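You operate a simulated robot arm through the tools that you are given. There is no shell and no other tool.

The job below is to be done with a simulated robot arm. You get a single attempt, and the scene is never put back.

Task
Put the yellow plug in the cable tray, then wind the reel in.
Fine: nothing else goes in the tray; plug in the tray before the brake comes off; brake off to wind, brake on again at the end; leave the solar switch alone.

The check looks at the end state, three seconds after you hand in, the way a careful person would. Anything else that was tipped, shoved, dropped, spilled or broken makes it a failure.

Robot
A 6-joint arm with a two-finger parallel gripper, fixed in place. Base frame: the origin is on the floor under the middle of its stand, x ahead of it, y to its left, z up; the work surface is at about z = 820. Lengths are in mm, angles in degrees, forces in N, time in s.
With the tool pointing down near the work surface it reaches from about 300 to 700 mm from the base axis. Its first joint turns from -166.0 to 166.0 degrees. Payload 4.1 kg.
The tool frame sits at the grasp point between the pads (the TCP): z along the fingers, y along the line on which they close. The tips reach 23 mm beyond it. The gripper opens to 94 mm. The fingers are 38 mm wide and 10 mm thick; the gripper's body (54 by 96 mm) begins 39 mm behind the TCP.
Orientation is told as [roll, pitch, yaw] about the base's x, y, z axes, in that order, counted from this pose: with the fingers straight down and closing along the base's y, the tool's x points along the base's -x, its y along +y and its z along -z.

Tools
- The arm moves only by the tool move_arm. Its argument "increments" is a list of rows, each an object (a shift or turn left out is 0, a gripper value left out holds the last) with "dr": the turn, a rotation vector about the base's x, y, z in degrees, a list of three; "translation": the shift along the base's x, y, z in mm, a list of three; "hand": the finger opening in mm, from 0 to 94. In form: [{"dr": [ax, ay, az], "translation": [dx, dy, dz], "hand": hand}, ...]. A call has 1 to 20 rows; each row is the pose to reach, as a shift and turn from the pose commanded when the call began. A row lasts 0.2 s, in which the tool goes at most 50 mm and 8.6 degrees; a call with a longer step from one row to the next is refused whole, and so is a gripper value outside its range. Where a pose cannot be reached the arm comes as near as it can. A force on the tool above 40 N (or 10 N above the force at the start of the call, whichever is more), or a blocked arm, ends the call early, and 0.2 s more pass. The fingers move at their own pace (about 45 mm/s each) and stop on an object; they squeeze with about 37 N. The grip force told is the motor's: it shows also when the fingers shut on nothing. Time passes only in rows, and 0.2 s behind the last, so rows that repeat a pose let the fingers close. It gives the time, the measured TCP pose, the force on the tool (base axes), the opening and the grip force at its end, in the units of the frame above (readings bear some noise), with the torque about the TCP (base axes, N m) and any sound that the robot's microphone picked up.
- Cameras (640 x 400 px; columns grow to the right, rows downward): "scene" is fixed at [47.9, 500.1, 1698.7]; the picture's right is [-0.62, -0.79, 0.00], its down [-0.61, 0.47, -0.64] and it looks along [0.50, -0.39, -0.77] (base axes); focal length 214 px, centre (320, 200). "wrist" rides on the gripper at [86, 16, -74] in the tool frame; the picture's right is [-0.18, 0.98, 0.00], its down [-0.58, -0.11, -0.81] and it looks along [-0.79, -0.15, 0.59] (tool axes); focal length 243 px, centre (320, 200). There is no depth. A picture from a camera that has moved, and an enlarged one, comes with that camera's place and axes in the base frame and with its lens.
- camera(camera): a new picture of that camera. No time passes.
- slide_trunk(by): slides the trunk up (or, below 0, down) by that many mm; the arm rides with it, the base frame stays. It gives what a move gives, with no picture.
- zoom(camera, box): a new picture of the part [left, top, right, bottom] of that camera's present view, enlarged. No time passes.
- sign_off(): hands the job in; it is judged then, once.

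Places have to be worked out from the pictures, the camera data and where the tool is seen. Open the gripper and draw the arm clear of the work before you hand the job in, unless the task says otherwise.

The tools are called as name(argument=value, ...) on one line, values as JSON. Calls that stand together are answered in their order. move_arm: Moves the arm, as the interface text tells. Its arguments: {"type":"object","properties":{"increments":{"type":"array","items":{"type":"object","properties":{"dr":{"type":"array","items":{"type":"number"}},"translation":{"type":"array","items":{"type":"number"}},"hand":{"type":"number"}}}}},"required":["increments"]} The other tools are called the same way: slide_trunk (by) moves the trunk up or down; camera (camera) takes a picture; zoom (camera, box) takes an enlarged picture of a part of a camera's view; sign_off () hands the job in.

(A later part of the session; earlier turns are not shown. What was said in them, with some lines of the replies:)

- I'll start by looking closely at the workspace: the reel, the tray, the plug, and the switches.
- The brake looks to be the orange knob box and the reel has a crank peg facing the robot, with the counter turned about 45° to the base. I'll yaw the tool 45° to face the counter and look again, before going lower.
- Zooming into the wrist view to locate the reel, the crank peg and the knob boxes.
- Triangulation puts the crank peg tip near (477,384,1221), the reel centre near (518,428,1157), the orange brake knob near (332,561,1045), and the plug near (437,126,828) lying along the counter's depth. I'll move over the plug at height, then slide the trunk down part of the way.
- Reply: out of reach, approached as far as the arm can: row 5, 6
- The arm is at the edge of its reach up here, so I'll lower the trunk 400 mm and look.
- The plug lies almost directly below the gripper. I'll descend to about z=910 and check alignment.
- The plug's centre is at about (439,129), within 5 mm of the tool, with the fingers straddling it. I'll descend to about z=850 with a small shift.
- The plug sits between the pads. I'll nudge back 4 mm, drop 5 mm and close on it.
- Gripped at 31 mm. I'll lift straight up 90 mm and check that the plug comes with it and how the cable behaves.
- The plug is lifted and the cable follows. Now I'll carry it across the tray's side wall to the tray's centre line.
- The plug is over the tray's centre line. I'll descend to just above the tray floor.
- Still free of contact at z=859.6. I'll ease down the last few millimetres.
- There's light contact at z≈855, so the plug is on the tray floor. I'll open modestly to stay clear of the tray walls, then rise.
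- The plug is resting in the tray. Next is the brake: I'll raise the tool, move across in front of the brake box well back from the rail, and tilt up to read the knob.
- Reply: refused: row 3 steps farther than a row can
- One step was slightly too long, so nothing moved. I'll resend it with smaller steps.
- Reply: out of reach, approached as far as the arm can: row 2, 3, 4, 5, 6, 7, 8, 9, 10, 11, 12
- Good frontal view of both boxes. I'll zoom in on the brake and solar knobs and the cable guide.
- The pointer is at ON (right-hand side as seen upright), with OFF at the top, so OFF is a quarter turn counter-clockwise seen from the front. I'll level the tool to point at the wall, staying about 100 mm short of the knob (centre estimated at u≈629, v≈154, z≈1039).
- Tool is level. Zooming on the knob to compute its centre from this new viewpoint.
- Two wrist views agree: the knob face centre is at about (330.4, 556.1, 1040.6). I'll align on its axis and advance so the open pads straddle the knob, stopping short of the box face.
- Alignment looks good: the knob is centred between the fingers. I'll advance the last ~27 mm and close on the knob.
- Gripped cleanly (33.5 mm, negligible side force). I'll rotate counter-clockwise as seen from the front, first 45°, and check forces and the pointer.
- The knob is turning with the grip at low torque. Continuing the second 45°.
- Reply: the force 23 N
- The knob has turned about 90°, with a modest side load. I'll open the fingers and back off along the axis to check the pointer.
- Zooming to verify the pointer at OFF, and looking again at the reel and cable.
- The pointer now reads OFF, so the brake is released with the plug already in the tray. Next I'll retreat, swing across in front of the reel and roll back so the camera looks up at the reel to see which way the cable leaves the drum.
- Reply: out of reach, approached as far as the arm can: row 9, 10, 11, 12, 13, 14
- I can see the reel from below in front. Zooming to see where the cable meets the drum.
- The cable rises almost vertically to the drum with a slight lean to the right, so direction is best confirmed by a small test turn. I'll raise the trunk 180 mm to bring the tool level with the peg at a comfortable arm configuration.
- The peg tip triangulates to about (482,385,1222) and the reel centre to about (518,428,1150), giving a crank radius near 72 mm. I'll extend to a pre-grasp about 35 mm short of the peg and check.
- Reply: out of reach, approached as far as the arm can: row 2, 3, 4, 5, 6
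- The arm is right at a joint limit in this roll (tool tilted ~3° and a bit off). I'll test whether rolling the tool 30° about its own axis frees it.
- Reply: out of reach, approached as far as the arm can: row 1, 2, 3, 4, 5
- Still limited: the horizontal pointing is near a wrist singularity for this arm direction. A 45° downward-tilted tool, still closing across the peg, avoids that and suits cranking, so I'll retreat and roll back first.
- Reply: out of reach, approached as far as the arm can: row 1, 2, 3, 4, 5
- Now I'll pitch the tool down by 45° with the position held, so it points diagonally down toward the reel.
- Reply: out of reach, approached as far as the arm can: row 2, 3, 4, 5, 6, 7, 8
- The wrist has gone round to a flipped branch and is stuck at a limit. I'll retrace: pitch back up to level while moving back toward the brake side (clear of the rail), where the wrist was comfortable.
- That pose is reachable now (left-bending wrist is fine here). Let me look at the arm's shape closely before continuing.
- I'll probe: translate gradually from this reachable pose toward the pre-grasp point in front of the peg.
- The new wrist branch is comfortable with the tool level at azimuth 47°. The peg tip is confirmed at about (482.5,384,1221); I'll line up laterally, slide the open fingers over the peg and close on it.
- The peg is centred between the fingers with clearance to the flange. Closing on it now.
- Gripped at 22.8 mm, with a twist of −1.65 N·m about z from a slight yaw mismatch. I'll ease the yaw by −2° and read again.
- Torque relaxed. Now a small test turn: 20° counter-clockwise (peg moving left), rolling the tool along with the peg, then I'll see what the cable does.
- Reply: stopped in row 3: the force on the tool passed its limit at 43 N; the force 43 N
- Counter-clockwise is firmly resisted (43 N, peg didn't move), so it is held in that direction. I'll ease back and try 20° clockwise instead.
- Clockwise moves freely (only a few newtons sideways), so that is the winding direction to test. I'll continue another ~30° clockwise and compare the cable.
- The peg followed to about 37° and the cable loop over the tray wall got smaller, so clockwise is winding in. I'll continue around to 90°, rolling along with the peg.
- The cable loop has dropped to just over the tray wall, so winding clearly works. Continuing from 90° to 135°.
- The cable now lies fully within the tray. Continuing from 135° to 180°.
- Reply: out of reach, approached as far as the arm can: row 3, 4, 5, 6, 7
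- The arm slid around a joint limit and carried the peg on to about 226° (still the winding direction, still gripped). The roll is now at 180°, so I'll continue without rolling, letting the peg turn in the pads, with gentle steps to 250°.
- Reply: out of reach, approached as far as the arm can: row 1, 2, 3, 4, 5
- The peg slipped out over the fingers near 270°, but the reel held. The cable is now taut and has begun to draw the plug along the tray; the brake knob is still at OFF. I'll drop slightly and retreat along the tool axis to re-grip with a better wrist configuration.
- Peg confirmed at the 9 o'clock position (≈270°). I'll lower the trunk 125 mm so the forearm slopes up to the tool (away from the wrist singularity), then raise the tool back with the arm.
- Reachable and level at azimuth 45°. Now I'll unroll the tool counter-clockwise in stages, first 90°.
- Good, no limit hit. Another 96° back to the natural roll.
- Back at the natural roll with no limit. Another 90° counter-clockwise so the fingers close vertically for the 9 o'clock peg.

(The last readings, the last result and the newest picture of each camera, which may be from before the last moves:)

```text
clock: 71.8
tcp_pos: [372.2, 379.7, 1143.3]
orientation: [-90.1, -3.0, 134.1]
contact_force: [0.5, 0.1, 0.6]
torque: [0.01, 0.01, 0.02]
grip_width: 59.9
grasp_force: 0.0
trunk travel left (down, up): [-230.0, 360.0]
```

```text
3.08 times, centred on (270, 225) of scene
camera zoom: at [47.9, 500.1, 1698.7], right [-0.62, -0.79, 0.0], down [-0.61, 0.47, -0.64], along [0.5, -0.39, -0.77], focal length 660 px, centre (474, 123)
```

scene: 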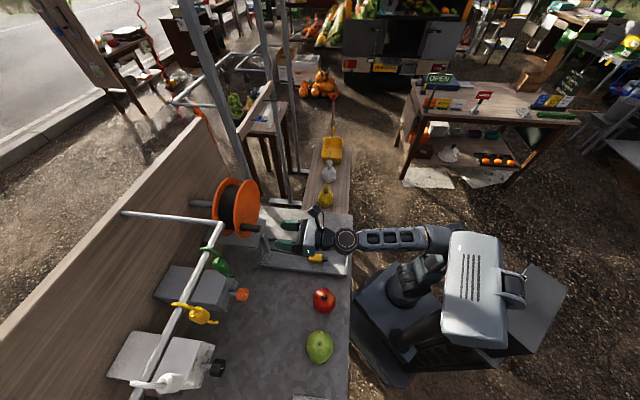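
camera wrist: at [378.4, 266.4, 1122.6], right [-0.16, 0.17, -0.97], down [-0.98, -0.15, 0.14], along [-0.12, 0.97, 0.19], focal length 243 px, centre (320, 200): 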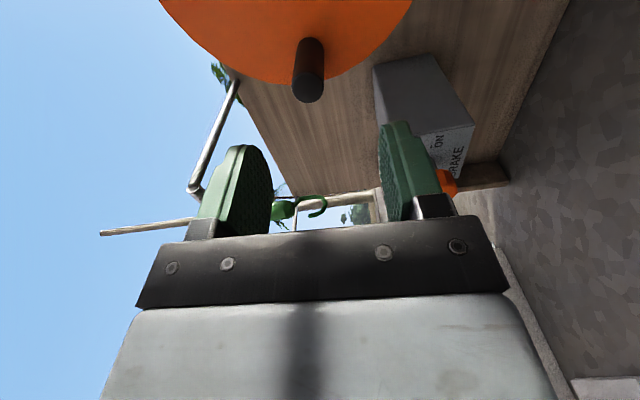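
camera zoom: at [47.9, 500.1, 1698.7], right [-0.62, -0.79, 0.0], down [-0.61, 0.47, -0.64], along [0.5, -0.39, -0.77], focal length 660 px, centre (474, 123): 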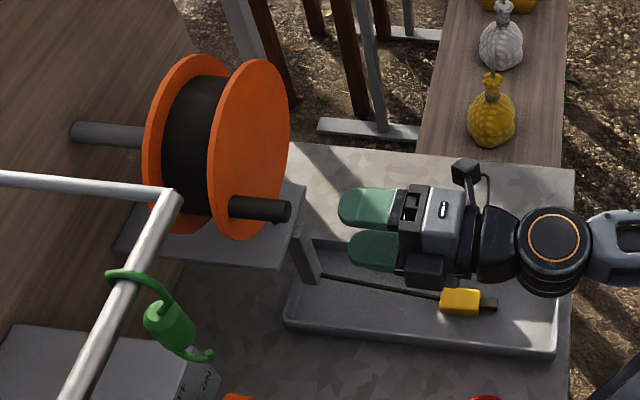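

The wrist is comfortable, and the peg tip is at about (431,434,1151). I'll align, slide the open fingers (one above, one below) over the peg, and close.

move_arm(increments=[{"translation": [6, 2, 4], "dr": [0, 0, 1]}, {"translation": [20, 15.5, 7.7], "dr": [0, 0, 1]}, {"translation": [36, 31.5, 7.7], "dr": [0, 0, 1]}, {"translation": [52, 47.5, 7.7], "dr": [0, 0, 1]}, {"translation": [62, 57.5, 7.7], "dr": [0, 0, 1]}, {"translation": [68, 63.5, 7.7], "dr": [0, 0, 1]}, {"translation": [68, 63.5, 7.7], "dr": [0, 0, 1]}])

camera(camera="wrist")

```text
clock: 73.4
tcp_pos: [436.4, 443.8, 1147.5]
orientation: [-91.8, -3.1, 136.5]
contact_force: [-0.2, 0.1, 0.2]
torque: [-0.01, 0.0, 0.0]
grip_width: 60.1
grasp_force: 0.1
out of reach, approached as far as the arm can: row 5, 6, 7
trunk travel left (down, up): [-230.0, 360.0]
```

```text
taken
camera wrist: at [447.5, 332.3, 1126.2], right [-0.15, 0.19, -0.97], down [-0.97, -0.19, 0.12], along [-0.17, 0.96, 0.21], focal length 243 px, centre (320, 200)
```

wrist: 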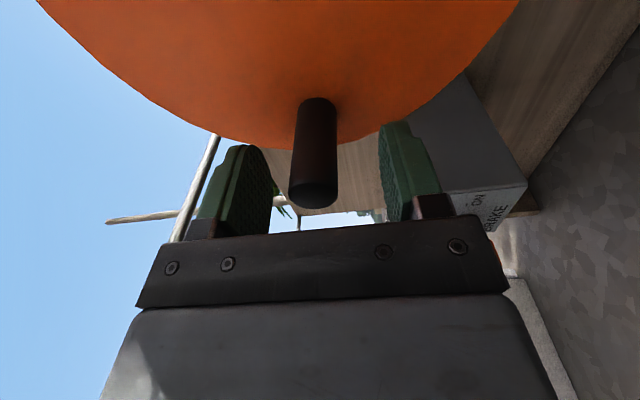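

That's the end of the arm's reach at this trunk height, so I'll back off the peg, raise the trunk 90 mm and come in again at the same height.

move_arm(increments=[{"translation": [-14, -14, 0]}, {"translation": [-28, -28, 0]}, {"translation": [-42, -42, 0]}, {"translation": [-60, -60, 0]}, {"translation": [-60, -60, -30]}, {"translation": [-60, -60, -60]}, {"translation": [-60, -60, -88]}, {"translation": [-60, -60, -88]}])

slide_trunk(by=90)

camera(camera="wrist")

```text
clock: 75.2
tcp_pos: [379.1, 385.1, 1064.0]
orientation: [-90.0, -3.0, 135.2]
contact_force: [0.7, -0.2, 0.3]
torque: [0.01, -0.02, -0.01]
grip_width: 60.2
grasp_force: 0.0
out of reach, approached as far as the arm can: row 1
trunk travel left (down, up): [-230.0, 360.0]
```

```text
clock: 76.4
tcp_pos: [380.0, 385.1, 1152.9]
orientation: [-90.1, -3.0, 135.1]
contact_force: [0.0, -0.1, 1.3]
torque: [-0.02, 0.02, 0.02]
grip_width: 59.9
grasp_force: 0.1
trunk travel left (down, up): [-320.0, 270.0]
```

```text
taken
camera wrist: at [388.0, 271.9, 1132.7], right [-0.17, 0.17, -0.97], down [-0.98, -0.17, 0.14], along [-0.14, 0.97, 0.19], focal length 243 px, centre (320, 200)
```

wrist: 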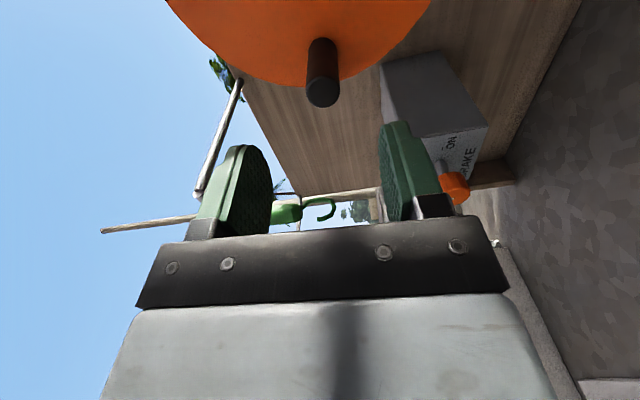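

Peg tip again resolves to (431.7,433.7,1151.5). Sliding the open fingers over it.

move_arm(increments=[{"translation": [13, 11, -1.5]}, {"translation": [26, 24, -1.5]}, {"translation": [39, 37, -1.5]}, {"translation": [50, 48, -1.5]}, {"translation": [60, 58, -1.5]}, {"translation": [60, 58, -1.5]}])

camera(camera="wrist")

```text
clock: 77.8
tcp_pos: [440.2, 442.6, 1153.4]
orientation: [-90.1, -3.0, 135.1]
contact_force: [-0.8, -0.3, -0.1]
torque: [0.03, -0.05, 0.0]
grip_width: 60.0
grasp_force: 0.0
trunk travel left (down, up): [-320.0, 270.0]
```

```text
taken
camera wrist: at [448.3, 329.8, 1132.3], right [-0.17, 0.17, -0.97], down [-0.98, -0.17, 0.14], along [-0.14, 0.97, 0.19], focal length 243 px, centre (320, 200)
```

wrist: 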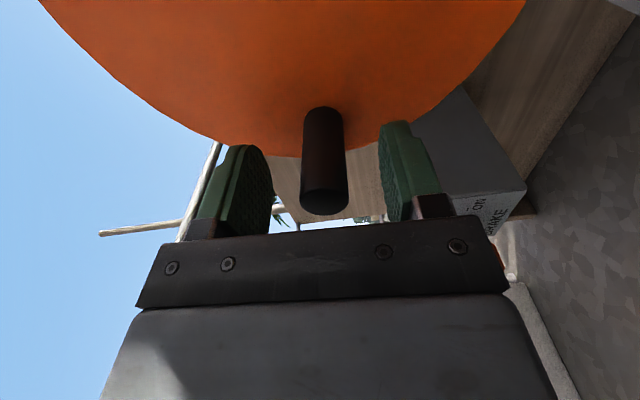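

Centred to within a couple of millimetres. Dropping 1.5 mm and closing on the peg.

move_arm(increments=[{"translation": [0, 0, -1.5], "hand": 45}, {"translation": [0, 0, -1.5], "hand": 28}, {"translation": [0, 0, -1.5], "hand": 16}, {"translation": [0, 0, -1.5], "hand": 12}, {"translation": [0, 0, -1.5], "hand": 12}, {"translation": [0, 0, -1.5], "hand": 12}])

zoom(camera="scene", box=[190, 160, 350, 290])

```text
clock: 79.2
tcp_pos: [439.7, 442.3, 1149.8]
orientation: [-90.1, -3.0, 135.0]
contact_force: [-1.2, 0.0, -0.8]
torque: [-0.08, 0.17, 0.03]
grip_width: 21.7
grasp_force: 44.7
trunk travel left (down, up): [-320.0, 270.0]
```

```text
3.08 times, centred on (270, 225) of scene
camera zoom: at [47.9, 500.1, 1698.7], right [-0.62, -0.79, 0.0], down [-0.61, 0.47, -0.64], along [0.5, -0.39, -0.77], focal length 660 px, centre (474, 123)
```

zoom: 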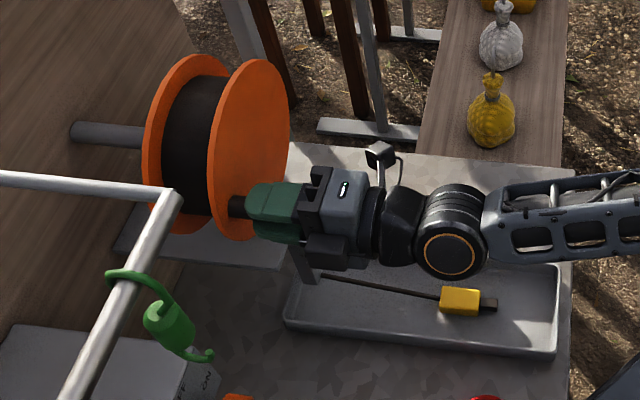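

Gripped cleanly with no twist. The three peg positions fit a circle of radius 71.6 mm at azimuth 45° very well. Continuing the winding from 270° to about 307°, watching the plug.

move_arm(increments=[{"translation": [0.4, -0.4, 9.3], "dr": [5.3, 5.3, 0]}, {"translation": [1.7, -1.7, 18.5], "dr": [10.6, 10.6, 0]}, {"translation": [3.9, -3.9, 27.4], "dr": [15.9, 15.9, 0]}, {"translation": [6.8, -6.8, 35.8], "dr": [21.2, 21.2, 0]}, {"translation": [10.5, -10.5, 43.6], "dr": [26.5, 26.5, 0]}, {"translation": [10.5, -10.5, 43.6], "dr": [26.5, 26.5, 0]}])

zoom(camera="scene", box=[190, 160, 350, 290])

```text
clock: 80.6
tcp_pos: [449.7, 431.2, 1193.6]
orientation: [-90.2, -40.7, 135.2]
contact_force: [0.7, -2.3, 3.1]
torque: [-0.54, 0.38, 0.52]
grip_width: 21.8
grasp_force: 44.9
trunk travel left (down, up): [-320.0, 270.0]
```

```text
3.08 times, centred on (270, 225) of scene
camera zoom: at [47.9, 500.1, 1698.7], right [-0.62, -0.79, 0.0], down [-0.61, 0.47, -0.64], along [0.5, -0.39, -0.77], focal length 660 px, centre (474, 123)
```

zoom: 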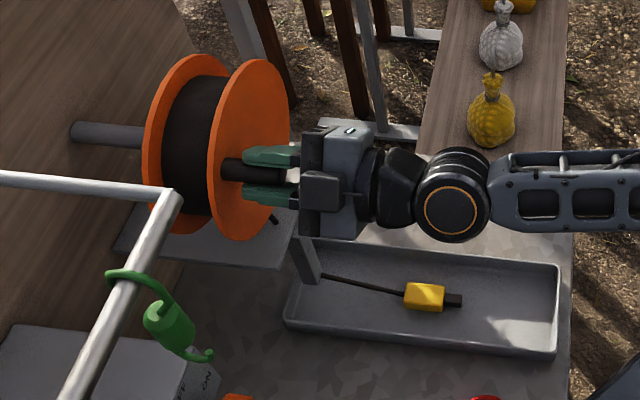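

The plug is sliding neatly along the tray toward the guide, about 1.4 mm per degree, with roughly 115 mm to go. Continuing to 345°.

move_arm(increments=[{"translation": [4.4, -4.4, 7], "dr": [5.3, 5.3, 0]}, {"translation": [9.3, -9.3, 13.2], "dr": [10.6, 10.6, 0]}, {"translation": [14.8, -14.8, 18.4], "dr": [15.9, 15.9, 0]}, {"translation": [20.8, -20.8, 22.5], "dr": [21.2, 21.2, 0]}, {"translation": [27.1, -27.1, 25.6], "dr": [26.5, 26.5, 0]}, {"translation": [27.1, -27.1, 25.6], "dr": [26.5, 26.5, 0]}])

zoom(camera="scene", box=[190, 160, 350, 290])

```text
clock: 82.0
tcp_pos: [477.3, 405.4, 1218.8]
orientation: [-90.4, -78.1, 135.4]
contact_force: [-1.9, -2.2, -5.2]
torque: [0.47, -0.55, 0.45]
grip_width: 21.7
grasp_force: 44.2
trunk travel left (down, up): [-320.0, 270.0]
```

```text
3.08 times, centred on (270, 225) of scene
camera zoom: at [47.9, 500.1, 1698.7], right [-0.62, -0.79, 0.0], down [-0.61, 0.47, -0.64], along [0.5, -0.39, -0.77], focal length 660 px, centre (474, 123)
```

zoom: 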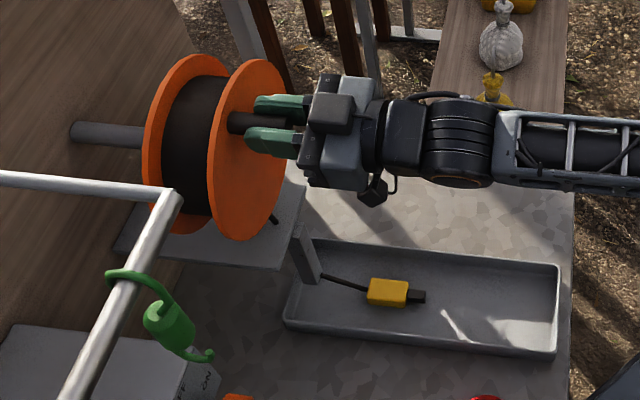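

About 60 mm of cable left outside the guide, with forces small. Continuing to 375°.

move_arm(increments=[{"translation": [6.5, -6.5, 1.8], "dr": [5.3, 5.3, 0]}, {"translation": [13.1, -13.1, 2.4], "dr": [10.6, 10.6, 0]}, {"translation": [19.7, -19.7, 1.8], "dr": [15.9, 15.9, 0]}, {"translation": [26.2, -26.2, 0], "dr": [21.2, 21.2, 0]}, {"translation": [26.2, -26.2, 0], "dr": [21.2, 21.2, 0]}])

zoom(camera="scene", box=[190, 160, 350, 290])

zoom(camera="scene", box=[250, 210, 330, 270])

```text
clock: 83.0
tcp_pos: [491.8, 391.6, 1220.3]
orientation: [91.2, -75.3, -44.9]
contact_force: [-36.4, 19.0, -5.5]
torque: [-0.65, 0.5, -0.78]
grip_width: 22.1
grasp_force: 44.4
trunk travel left (down, up): [-320.0, 270.0]
stopped in row 4: the force on the tool passed its limit at 54 N (the readings are from after the stop); the commanded pose is now the measured one
```

```text
3.08 times, centred on (270, 225) of scene
camera zoom: at [47.9, 500.1, 1698.7], right [-0.62, -0.79, 0.0], down [-0.61, 0.47, -0.64], along [0.5, -0.39, -0.77], focal length 660 px, centre (474, 123)
```

zoom: 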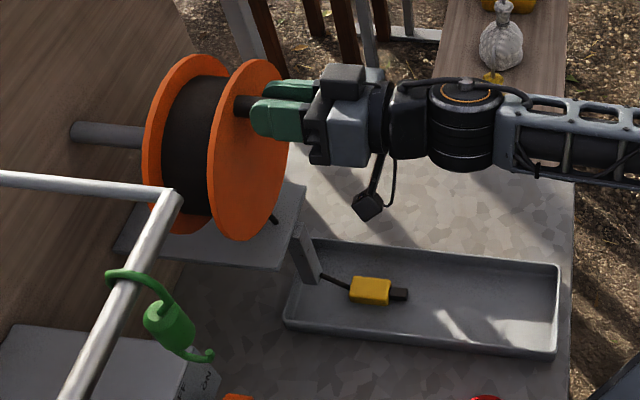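

```text
6.67 times, centred on (290, 240) of scene
camera zoom: at [47.9, 500.1, 1698.7], right [-0.62, -0.79, 0.0], down [-0.61, 0.47, -0.64], along [0.5, -0.39, -0.77], focal length 1430 px, centre (520, -67)
```

zoom: 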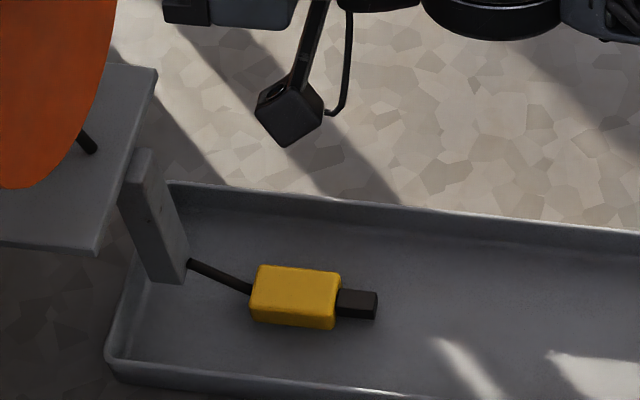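

The reel hit a firm stop at almost exactly one full turn (360°), with the cable drawn taut and the plug near the guide but still in the tray: it's fully wound. I'll open the fingers gently and back straight off the peg.

move_arm(increments=[{"translation": [-0.7, 0.7, 0]}, {"translation": [-1, 1, 0], "hand": 30}, {"translation": [-1, 1, 0], "hand": 50}, {"translation": [-1, 1, 0], "hand": 66}, {"translation": [-1, 1, 0], "hand": 66}, {"translation": [-11, -9, 0]}, {"translation": [-26, -24, 0]}, {"translation": [-41, -39, 0]}, {"translation": [-56, -54, 0]}, {"translation": [-56, -54, 0]}])

camera(camera="wrist")

camera(camera="scene")

```text
clock: 85.2
tcp_pos: [442.0, 329.6, 1220.0]
orientation: [90.8, -75.1, -45.2]
contact_force: [-0.8, -0.3, 0.3]
torque: [-0.03, 0.02, -0.03]
grip_width: 66.0
grasp_force: 0.1
trunk travel left (down, up): [-320.0, 270.0]
```

```text
taken
camera wrist: at [363.6, 303.1, 1140.3], right [-0.64, 0.63, 0.43], down [-0.38, -0.76, 0.53], along [0.66, 0.18, 0.73], focal length 243 px, centre (320, 200)
```

wrist: 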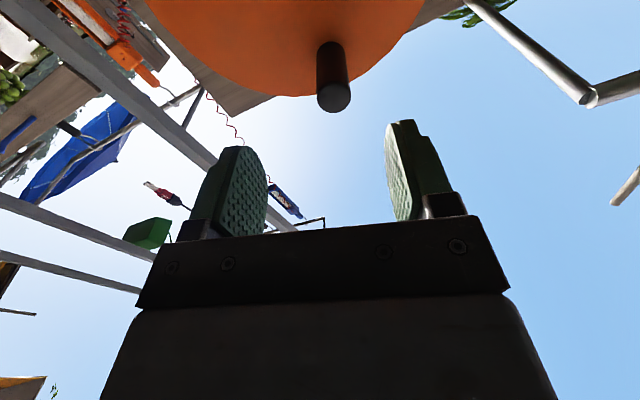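

```text
taken
```

scene: 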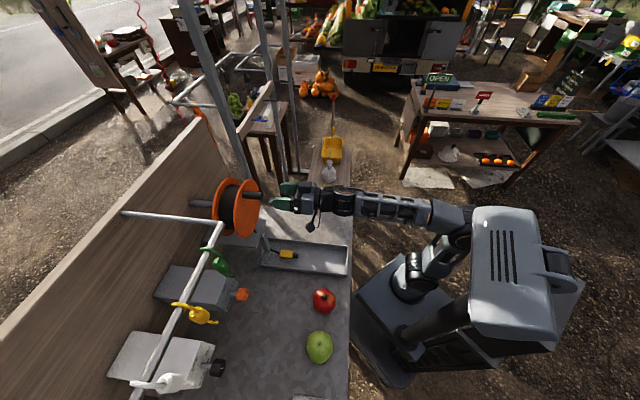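

The reel stays wound. Now for the brake: I'll lower the trunk 145 mm to the height that worked for the knob before.

slide_trunk(by=-145)

zoom(camera="scene", box=[190, 160, 350, 290])

```text
clock: 86.9
tcp_pos: [443.1, 329.3, 1075.6]
orientation: [90.7, -75.0, -45.1]
contact_force: [0.4, -0.2, 0.3]
torque: [0.01, -0.01, -0.05]
grip_width: 66.3
grasp_force: 0.0
trunk travel left (down, up): [-175.0, 415.0]
```

```text
3.08 times, centred on (270, 225) of scene
camera zoom: at [47.9, 500.1, 1698.7], right [-0.62, -0.79, 0.0], down [-0.61, 0.47, -0.64], along [0.5, -0.39, -0.77], focal length 660 px, centre (474, 123)
```

zoom: 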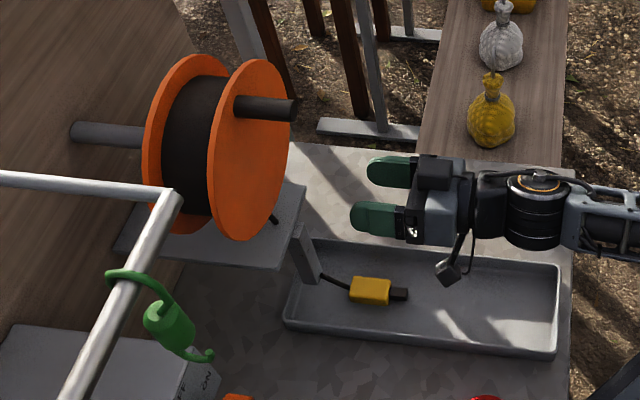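

Peg at top, plug in tray. Now I'll traverse across to the brake knob, staying in front of the rail and hooks, and unroll the tool 105° along the way.

move_arm(increments=[{"translation": [-14, 10, -2], "dr": [-5.3, -5.3, 0]}, {"translation": [-28, 20, -4], "dr": [-10.6, -10.6, 0]}, {"translation": [-42, 30, -6], "dr": [-15.9, -15.9, 0]}, {"translation": [-55, 42, -8], "dr": [-21.2, -21.2, 0]}, {"translation": [-68, 54, -10], "dr": [-26.5, -26.5, 0]}, {"translation": [-81, 66, -12], "dr": [-31.8, -31.8, 0]}, {"translation": [-94, 78, -14], "dr": [-37.1, -37.1, 0]}, {"translation": [-107, 90, -16], "dr": [-42.4, -42.4, 0]}, {"translation": [-120, 102, -18], "dr": [-47.7, -47.7, 0]}, {"translation": [-133, 114, -20], "dr": [-53, -53, 0]}, {"translation": [-146, 127, -22], "dr": [-58.3, -58.3, 0]}, {"translation": [-158, 140, -25], "dr": [-63.6, -63.6, 0]}, {"translation": [-168, 152, -28], "dr": [-68.9, -68.9, 0]}, {"translation": [-176, 160, -32], "dr": [-74.2, -74.2, 0]}, {"translation": [-176, 160, -32], "dr": [-74.2, -74.2, 0]}])

camera(camera="wrist")

camera(camera="scene")

```text
clock: 90.1
tcp_pos: [267.4, 488.7, 1042.2]
orientation: [-89.4, 0.1, 135.0]
contact_force: [0.2, -0.8, 0.1]
torque: [0.01, -0.02, 0.02]
grip_width: 66.0
grasp_force: 0.0
out of reach, approached as far as the arm can: row 3
trunk travel left (down, up): [-175.0, 415.0]
```

```text
taken
camera wrist: at [275.5, 375.3, 1027.3], right [-0.14, 0.12, -0.98], down [-0.98, -0.16, 0.12], along [-0.14, 0.98, 0.14], focal length 243 px, centre (320, 200)
```

wrist: 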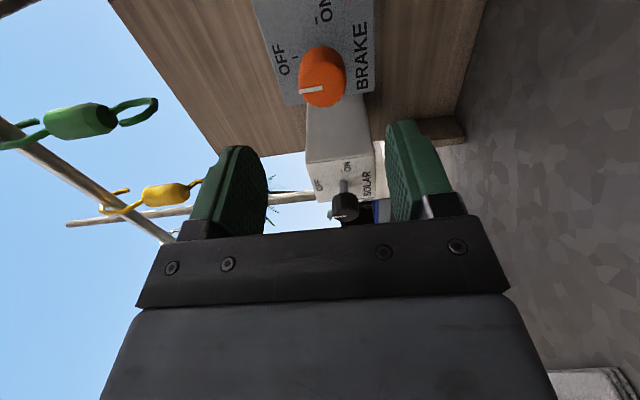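

```text
taken
```

scene: 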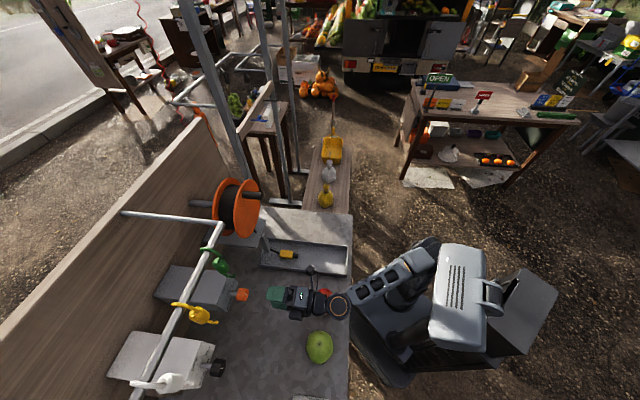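

Same pose as when I released the brake earlier. Zooming to refine the knob's vertical centre, since the fingers now close vertically.

zoom(camera="wrist", box=[240, 0, 400, 110])

```text
3.64 times, centred on (320, 55) of wrist
camera zoom: at [275.5, 375.3, 1027.3], right [-0.14, 0.12, -0.98], down [-0.98, -0.16, 0.12], along [-0.14, 0.98, 0.14], focal length 882 px, centre (320, 727)
```

zoom: 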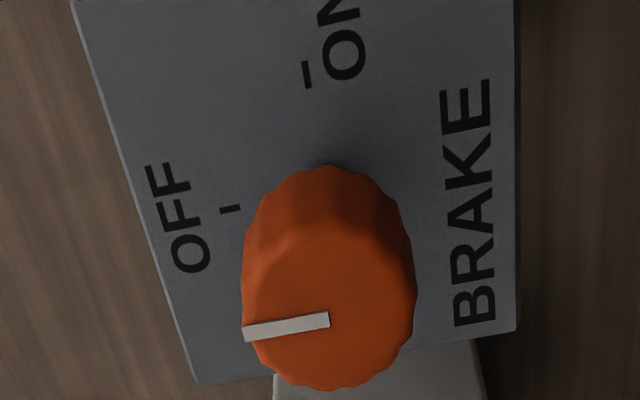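

The knob centre is confirmed at about (330,556.6,1040), pointer at OFF. Advancing to straddle it.

move_arm(increments=[{"translation": [3, 8.4, -2.2]}, {"translation": [18, 23.4, -2.2]}, {"translation": [33, 38.4, -2.2]}, {"translation": [46, 51.4, -2.2]}, {"translation": [56, 61.4, -2.2]}, {"translation": [64, 69.4, -2.2]}, {"translation": [64, 69.4, -2.2]}])

camera(camera="wrist")

zoom(camera="scene", box=[190, 240, 350, 350])

```text
clock: 91.7
tcp_pos: [329.8, 559.7, 1039.2]
orientation: [-89.4, 0.0, 135.0]
contact_force: [0.2, 0.3, 0.0]
torque: [-0.01, 0.01, 0.01]
grip_width: 66.1
grasp_force: 0.1
trunk travel left (down, up): [-175.0, 415.0]
```

```text
taken
camera wrist: at [339.8, 445.4, 1025.6], right [-0.14, 0.12, -0.98], down [-0.98, -0.16, 0.12], along [-0.14, 0.98, 0.14], focal length 243 px, centre (320, 200)
```

wrist: 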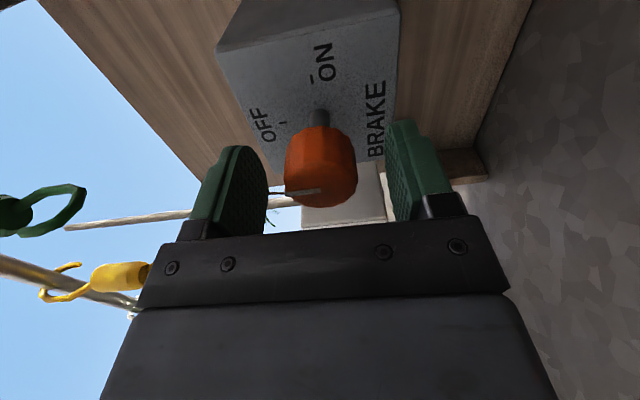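

```text
3.64 times, centred on (270, 295) of scene
camera zoom: at [47.9, 500.1, 1698.7], right [-0.62, -0.79, 0.0], down [-0.61, 0.47, -0.64], along [0.5, -0.39, -0.77], focal length 780 px, centre (502, -146)
```

zoom: 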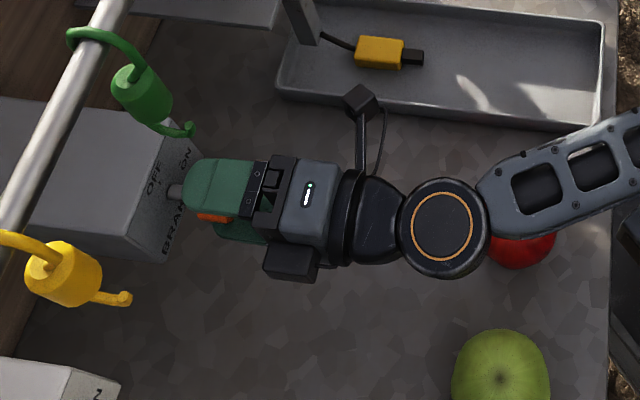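

Centred. Closing on the knob.

move_arm(increments=[{"hand": 52}, {"hand": 40}, {"hand": 30}, {"hand": 25}, {"hand": 25}, {"hand": 25}])

```text
clock: 93.1
tcp_pos: [331.1, 558.2, 1040.5]
orientation: [-89.4, 0.0, 134.9]
contact_force: [-1.1, -2.3, -2.8]
torque: [0.04, -0.02, -0.03]
grip_width: 33.4
grasp_force: 45.1
trunk travel left (down, up): [-175.0, 415.0]
```

Gripped at 33.4 mm with low forces. Rotating clockwise 45° first.

move_arm(increments=[{"dr": [3.54, 3.54, 0]}, {"dr": [7.07, 7.07, 0]}, {"dr": [10.6, 10.6, 0]}, {"dr": [14.1, 14.1, 0]}, {"dr": [17.7, 17.7, 0]}, {"dr": [21.2, 21.2, 0]}, {"dr": [24.7, 24.7, 0]}, {"dr": [28.3, 28.3, 0]}, {"dr": [31.8, 31.8, 0]}])

camera(camera="wrist")

```text
clock: 95.1
tcp_pos: [331.1, 558.2, 1040.9]
orientation: [-89.6, -45.1, 135.1]
contact_force: [4.5, 2.7, 6.2]
torque: [-0.01, -0.04, -0.24]
grip_width: 33.4
grasp_force: 45.2
trunk travel left (down, up): [-175.0, 415.0]
```

```text
taken
camera wrist: at [314.2, 470.7, 969.2], right [-0.59, 0.58, -0.56], down [-0.8, -0.34, 0.49], along [0.09, 0.74, 0.66], focal length 243 px, centre (320, 200)
```

wrist: 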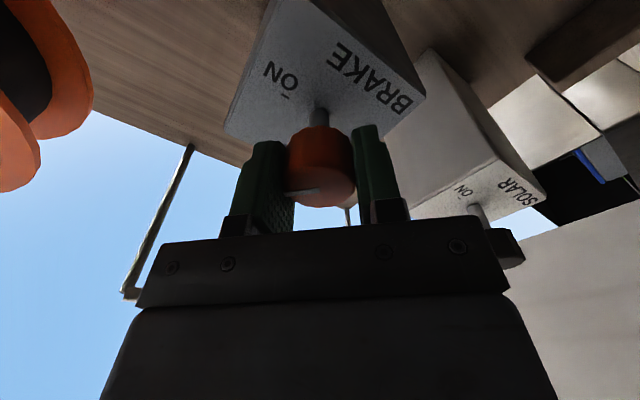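

Turning with the grip as before. Continuing the remaining 45° clockwise to ON.

move_arm(increments=[{"dr": [3.54, 3.54, 0]}, {"dr": [7.07, 7.07, 0]}, {"dr": [10.6, 10.6, 0]}, {"dr": [14.1, 14.1, 0]}, {"dr": [17.7, 17.7, 0]}, {"dr": [21.2, 21.2, 0]}, {"dr": [24.7, 24.7, 0]}, {"dr": [28.3, 28.3, 0]}, {"dr": [31.8, 31.8, 0]}, {"dr": [31.8, 31.8, 0]}])

camera(camera="wrist")

```text
clock: 97.3
tcp_pos: [331.1, 557.5, 1040.7]
orientation: [143.9, -89.9, -98.6]
contact_force: [12.2, 4.0, 16.2]
torque: [0.17, -0.14, -0.19]
grip_width: 33.6
grasp_force: 45.4
trunk travel left (down, up): [-175.0, 415.0]
```

```text
taken
camera wrist: at [268.5, 516.6, 955.0], right [-0.7, 0.69, 0.19], down [-0.49, -0.65, 0.58], along [0.52, 0.32, 0.79], focal length 243 px, centre (320, 200)
```

wrist: 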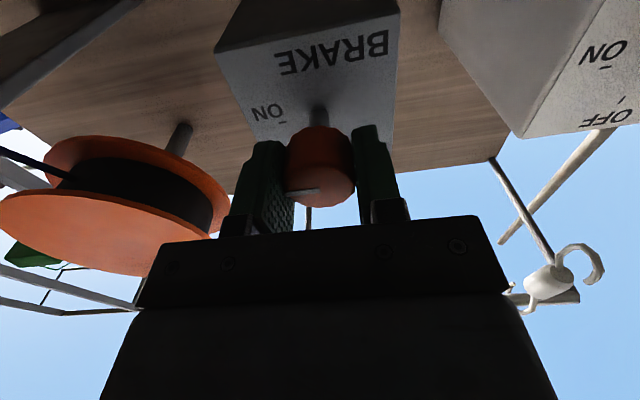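

The knob is back at the ON orientation. Opening and backing straight off to verify the pointer.

move_arm(increments=[{"hand": 45}, {"hand": 60}, {"hand": 70}, {"hand": 70}, {"translation": [-10, -10, 0]}, {"translation": [-25, -25, 0]}, {"translation": [-45, -45, 0]}, {"translation": [-65, -65, 0]}, {"translation": [-65, -65, 0]}])

zoom(camera="wrist", box=[240, 0, 400, 110])

camera(camera="scene")

```text
clock: 99.3
tcp_pos: [265.6, 495.2, 1039.7]
orientation: [-136.3, -90.0, -178.2]
contact_force: [-0.9, -0.2, -0.3]
torque: [-0.04, -0.02, -0.03]
grip_width: 70.0
grasp_force: 0.0
trunk travel left (down, up): [-175.0, 415.0]
```

```text
3.64 times, centred on (320, 55) of wrist
camera zoom: at [202.0, 452.7, 953.9], right [-0.7, 0.69, 0.18], down [-0.49, -0.65, 0.58], along [0.52, 0.32, 0.79], focal length 882 px, centre (320, 727)
```

zoom: 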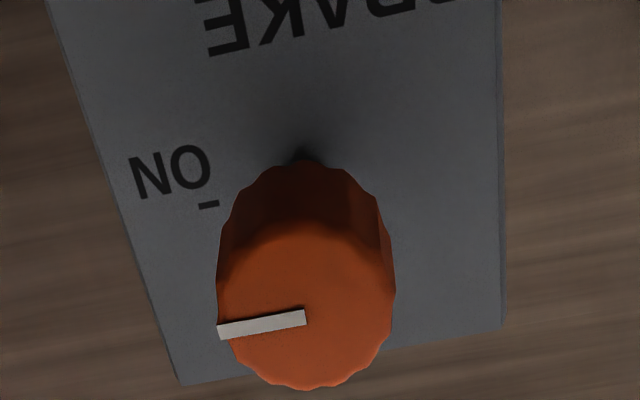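

```text
taken
```

scene: 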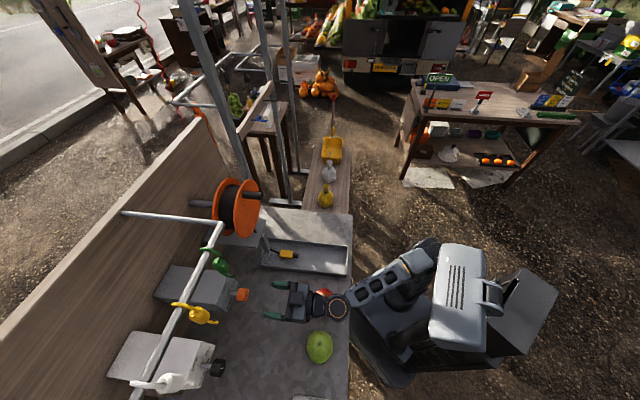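

The pointer is back at ON. Checking the plug, cable, reel and nearby items before withdrawing.

zoom(camera="scene", box=[190, 160, 350, 290])

zoom(camera="scene", box=[100, 230, 360, 400])

move_arm(increments=[{"translation": [-10, -12, 5]}, {"translation": [-20, -24, 10]}, {"translation": [-30, -36, 15]}, {"translation": [-35, -45, 20]}, {"translation": [-35, -45, 20]}])

```text
3.08 times, centred on (270, 225) of scene
camera zoom: at [47.9, 500.1, 1698.7], right [-0.62, -0.79, 0.0], down [-0.61, 0.47, -0.64], along [0.5, -0.39, -0.77], focal length 660 px, centre (474, 123)
```

zoom: 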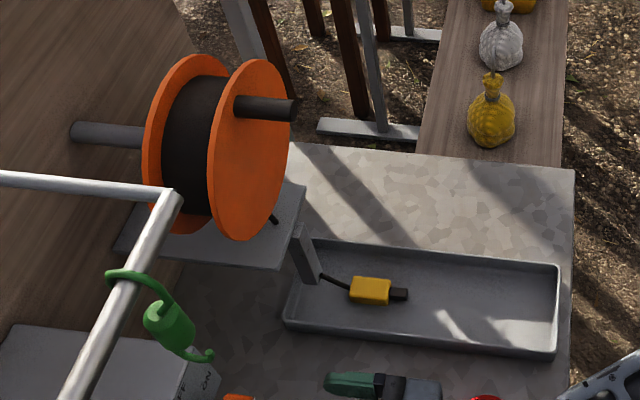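

```text
2.35 times, centred on (230, 315) of scene
camera zoom: at [47.9, 500.1, 1698.7], right [-0.62, -0.79, 0.0], down [-0.61, 0.47, -0.64], along [0.5, -0.39, -0.77], focal length 505 px, centre (532, -71)
```

zoom: 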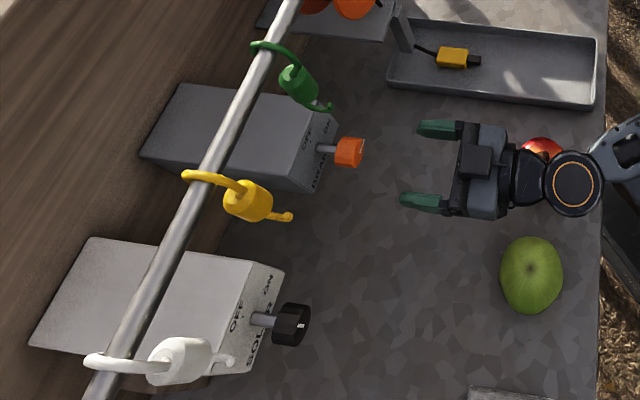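

```text
clock: 100.5
tcp_pos: [231.1, 449.4, 1059.9]
orientation: [-120.3, -89.9, 165.9]
contact_force: [-0.2, -1.3, -0.2]
torque: [0.01, 0.0, 0.0]
grip_width: 69.8
grasp_force: 0.0
trunk travel left (down, up): [-175.0, 415.0]
```

Everything is in place: plug and cable in the tray, reel wound, brake ON, solar knob, hooks and fruit untouched. I'll raise the trunk to lift the arm clear, then pull back.

slide_trunk(by=250)

move_arm(increments=[{"translation": [0, 0, 0], "dr": [-5.5, 5.5, 0]}, {"translation": [0, -5, 0], "dr": [-11, 11, 0]}, {"translation": [-2, -15, 0], "dr": [-16.5, 16.5, 0]}, {"translation": [-4, -25, 0], "dr": [-22, 22, 0]}, {"translation": [-6, -40, 0], "dr": [-27.5, 27.5, 0]}, {"translation": [-8, -55, 0], "dr": [-33, 33, 0]}, {"translation": [-10, -75, 0], "dr": [-38.5, 38.5, 0]}, {"translation": [-10, -100, 0], "dr": [-44, 44, 0]}, {"translation": [-10, -125, 0], "dr": [-49.5, 49.5, 0]}, {"translation": [-10, -150, 0], "dr": [-55, 55, 0]}, {"translation": [-10, -180, 0], "dr": [-60, 60, 0]}, {"translation": [-10, -200, 0], "dr": [-63.6, 63.6, 0]}, {"translation": [-10, -200, 0], "dr": [-63.6, 63.6, 0]}])

camera(camera="scene")

camera(camera="wrist")

```text
clock: 103.1
tcp_pos: [230.5, 450.2, 1310.9]
orientation: [-130.7, -89.9, 176.4]
contact_force: [0.4, 0.3, 0.0]
torque: [0.03, -0.03, -0.02]
grip_width: 70.1
grasp_force: 0.0
trunk travel left (down, up): [-425.0, 165.0]
```

```text
clock: 105.9
tcp_pos: [216.7, 251.1, 1320.2]
orientation: [-13.5, -5.6, 45.7]
contact_force: [-0.1, 0.2, -0.3]
torque: [0.04, 0.02, 0.01]
grip_width: 69.9
grasp_force: 0.0
out of reach, approached as far as the arm can: row 8, 9, 10, 11, 12, 13
trunk travel left (down, up): [-425.0, 165.0]
```

```text
taken
```

scene: 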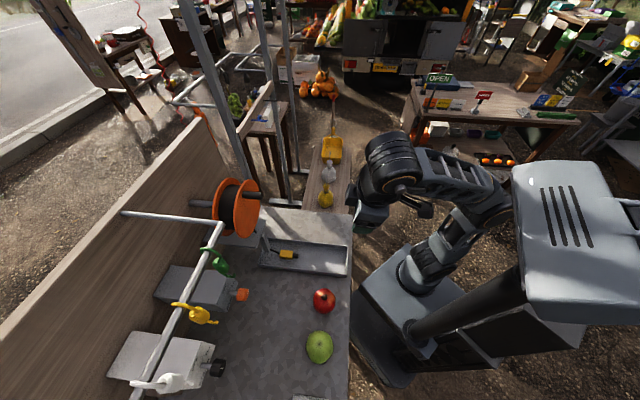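

```text
taken
camera wrist: at [128.4, 208.1, 1380.2], right [-0.54, 0.81, -0.21], down [0.29, 0.42, 0.86], along [0.79, 0.4, -0.46], focal length 243 px, centre (320, 200)
```

wrist: 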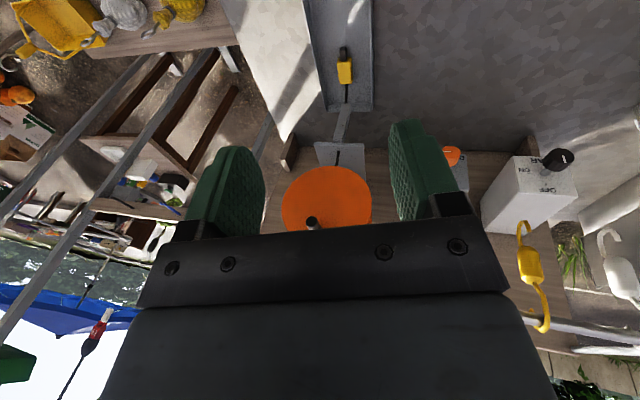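

The arm is clear of the work. One last zoom to verify the tray, the knobs and the reel.

zoom(camera="wrist", box=[280, 0, 420, 180])

zoom(camera="scene", box=[120, 170, 360, 400])

zoom(camera="wrist", box=[440, 120, 600, 260])

```text
2.22 times, centred on (350, 90) of wrist
camera zoom: at [128.4, 208.1, 1380.2], right [-0.54, 0.81, -0.21], down [0.29, 0.42, 0.86], along [0.79, 0.4, -0.46], focal length 539 px, centre (253, 444)
```

zoom: 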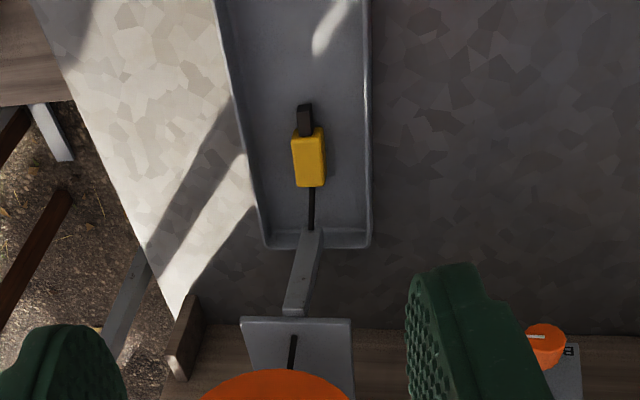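

```text
1.74 times, centred on (240, 285) of scene
camera zoom: at [47.9, 500.1, 1698.7], right [-0.62, -0.79, 0.0], down [-0.61, 0.47, -0.64], along [0.5, -0.39, -0.77], focal length 373 px, centre (459, 52)
```

zoom: 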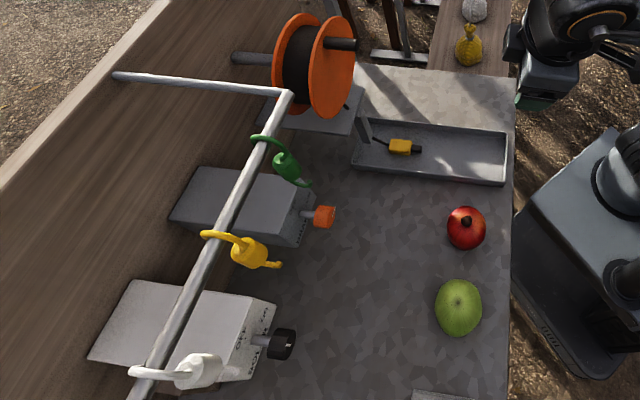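

```text
2.86 times, centred on (520, 190) of wrist
camera zoom: at [128.4, 208.1, 1380.2], right [-0.54, 0.81, -0.21], down [0.29, 0.42, 0.86], along [0.79, 0.4, -0.46], focal length 693 px, centre (-251, 229)
```

zoom: 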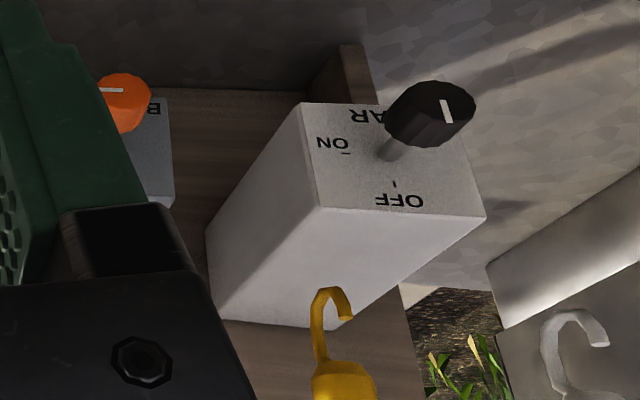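

The plug is in the tray with the cable wound in, and the brake pointer reads ON. The solar knob, hooks and fruit look undisturbed, and the gripper is open and clear, so I'm handing the job in.

sign_off()

```text
The job is handed in.
```

The yellow plug is in the cable tray, the reel is wound in, and the brake is back on. I handed the job in, but no verdict came back.

- **Plug:** It went into the tray before the brake came off. Winding drew it along toward the cable guide, and both plug and cable now lie inside the tray with nothing else.
- **Reel:** I cranked it clockwise one full turn, until it hit a firm stop. About 30–40 mm of cable still shows between the guide and the plug. I took that stop as fully wound in, because the crank peg was back where it started. Near the three-quarter point my grip slipped off the peg; the reel held, and I re-gripped and finished the turn.
- **Brake:** The pointer read OFF for the winding and reads ON now.
- **Everything else:** I left the solar switch alone. The hooks, fruit and gourds look undisturbed in the final pictures.
- **Arm:** The gripper is open and the arm is raised clear of the work.
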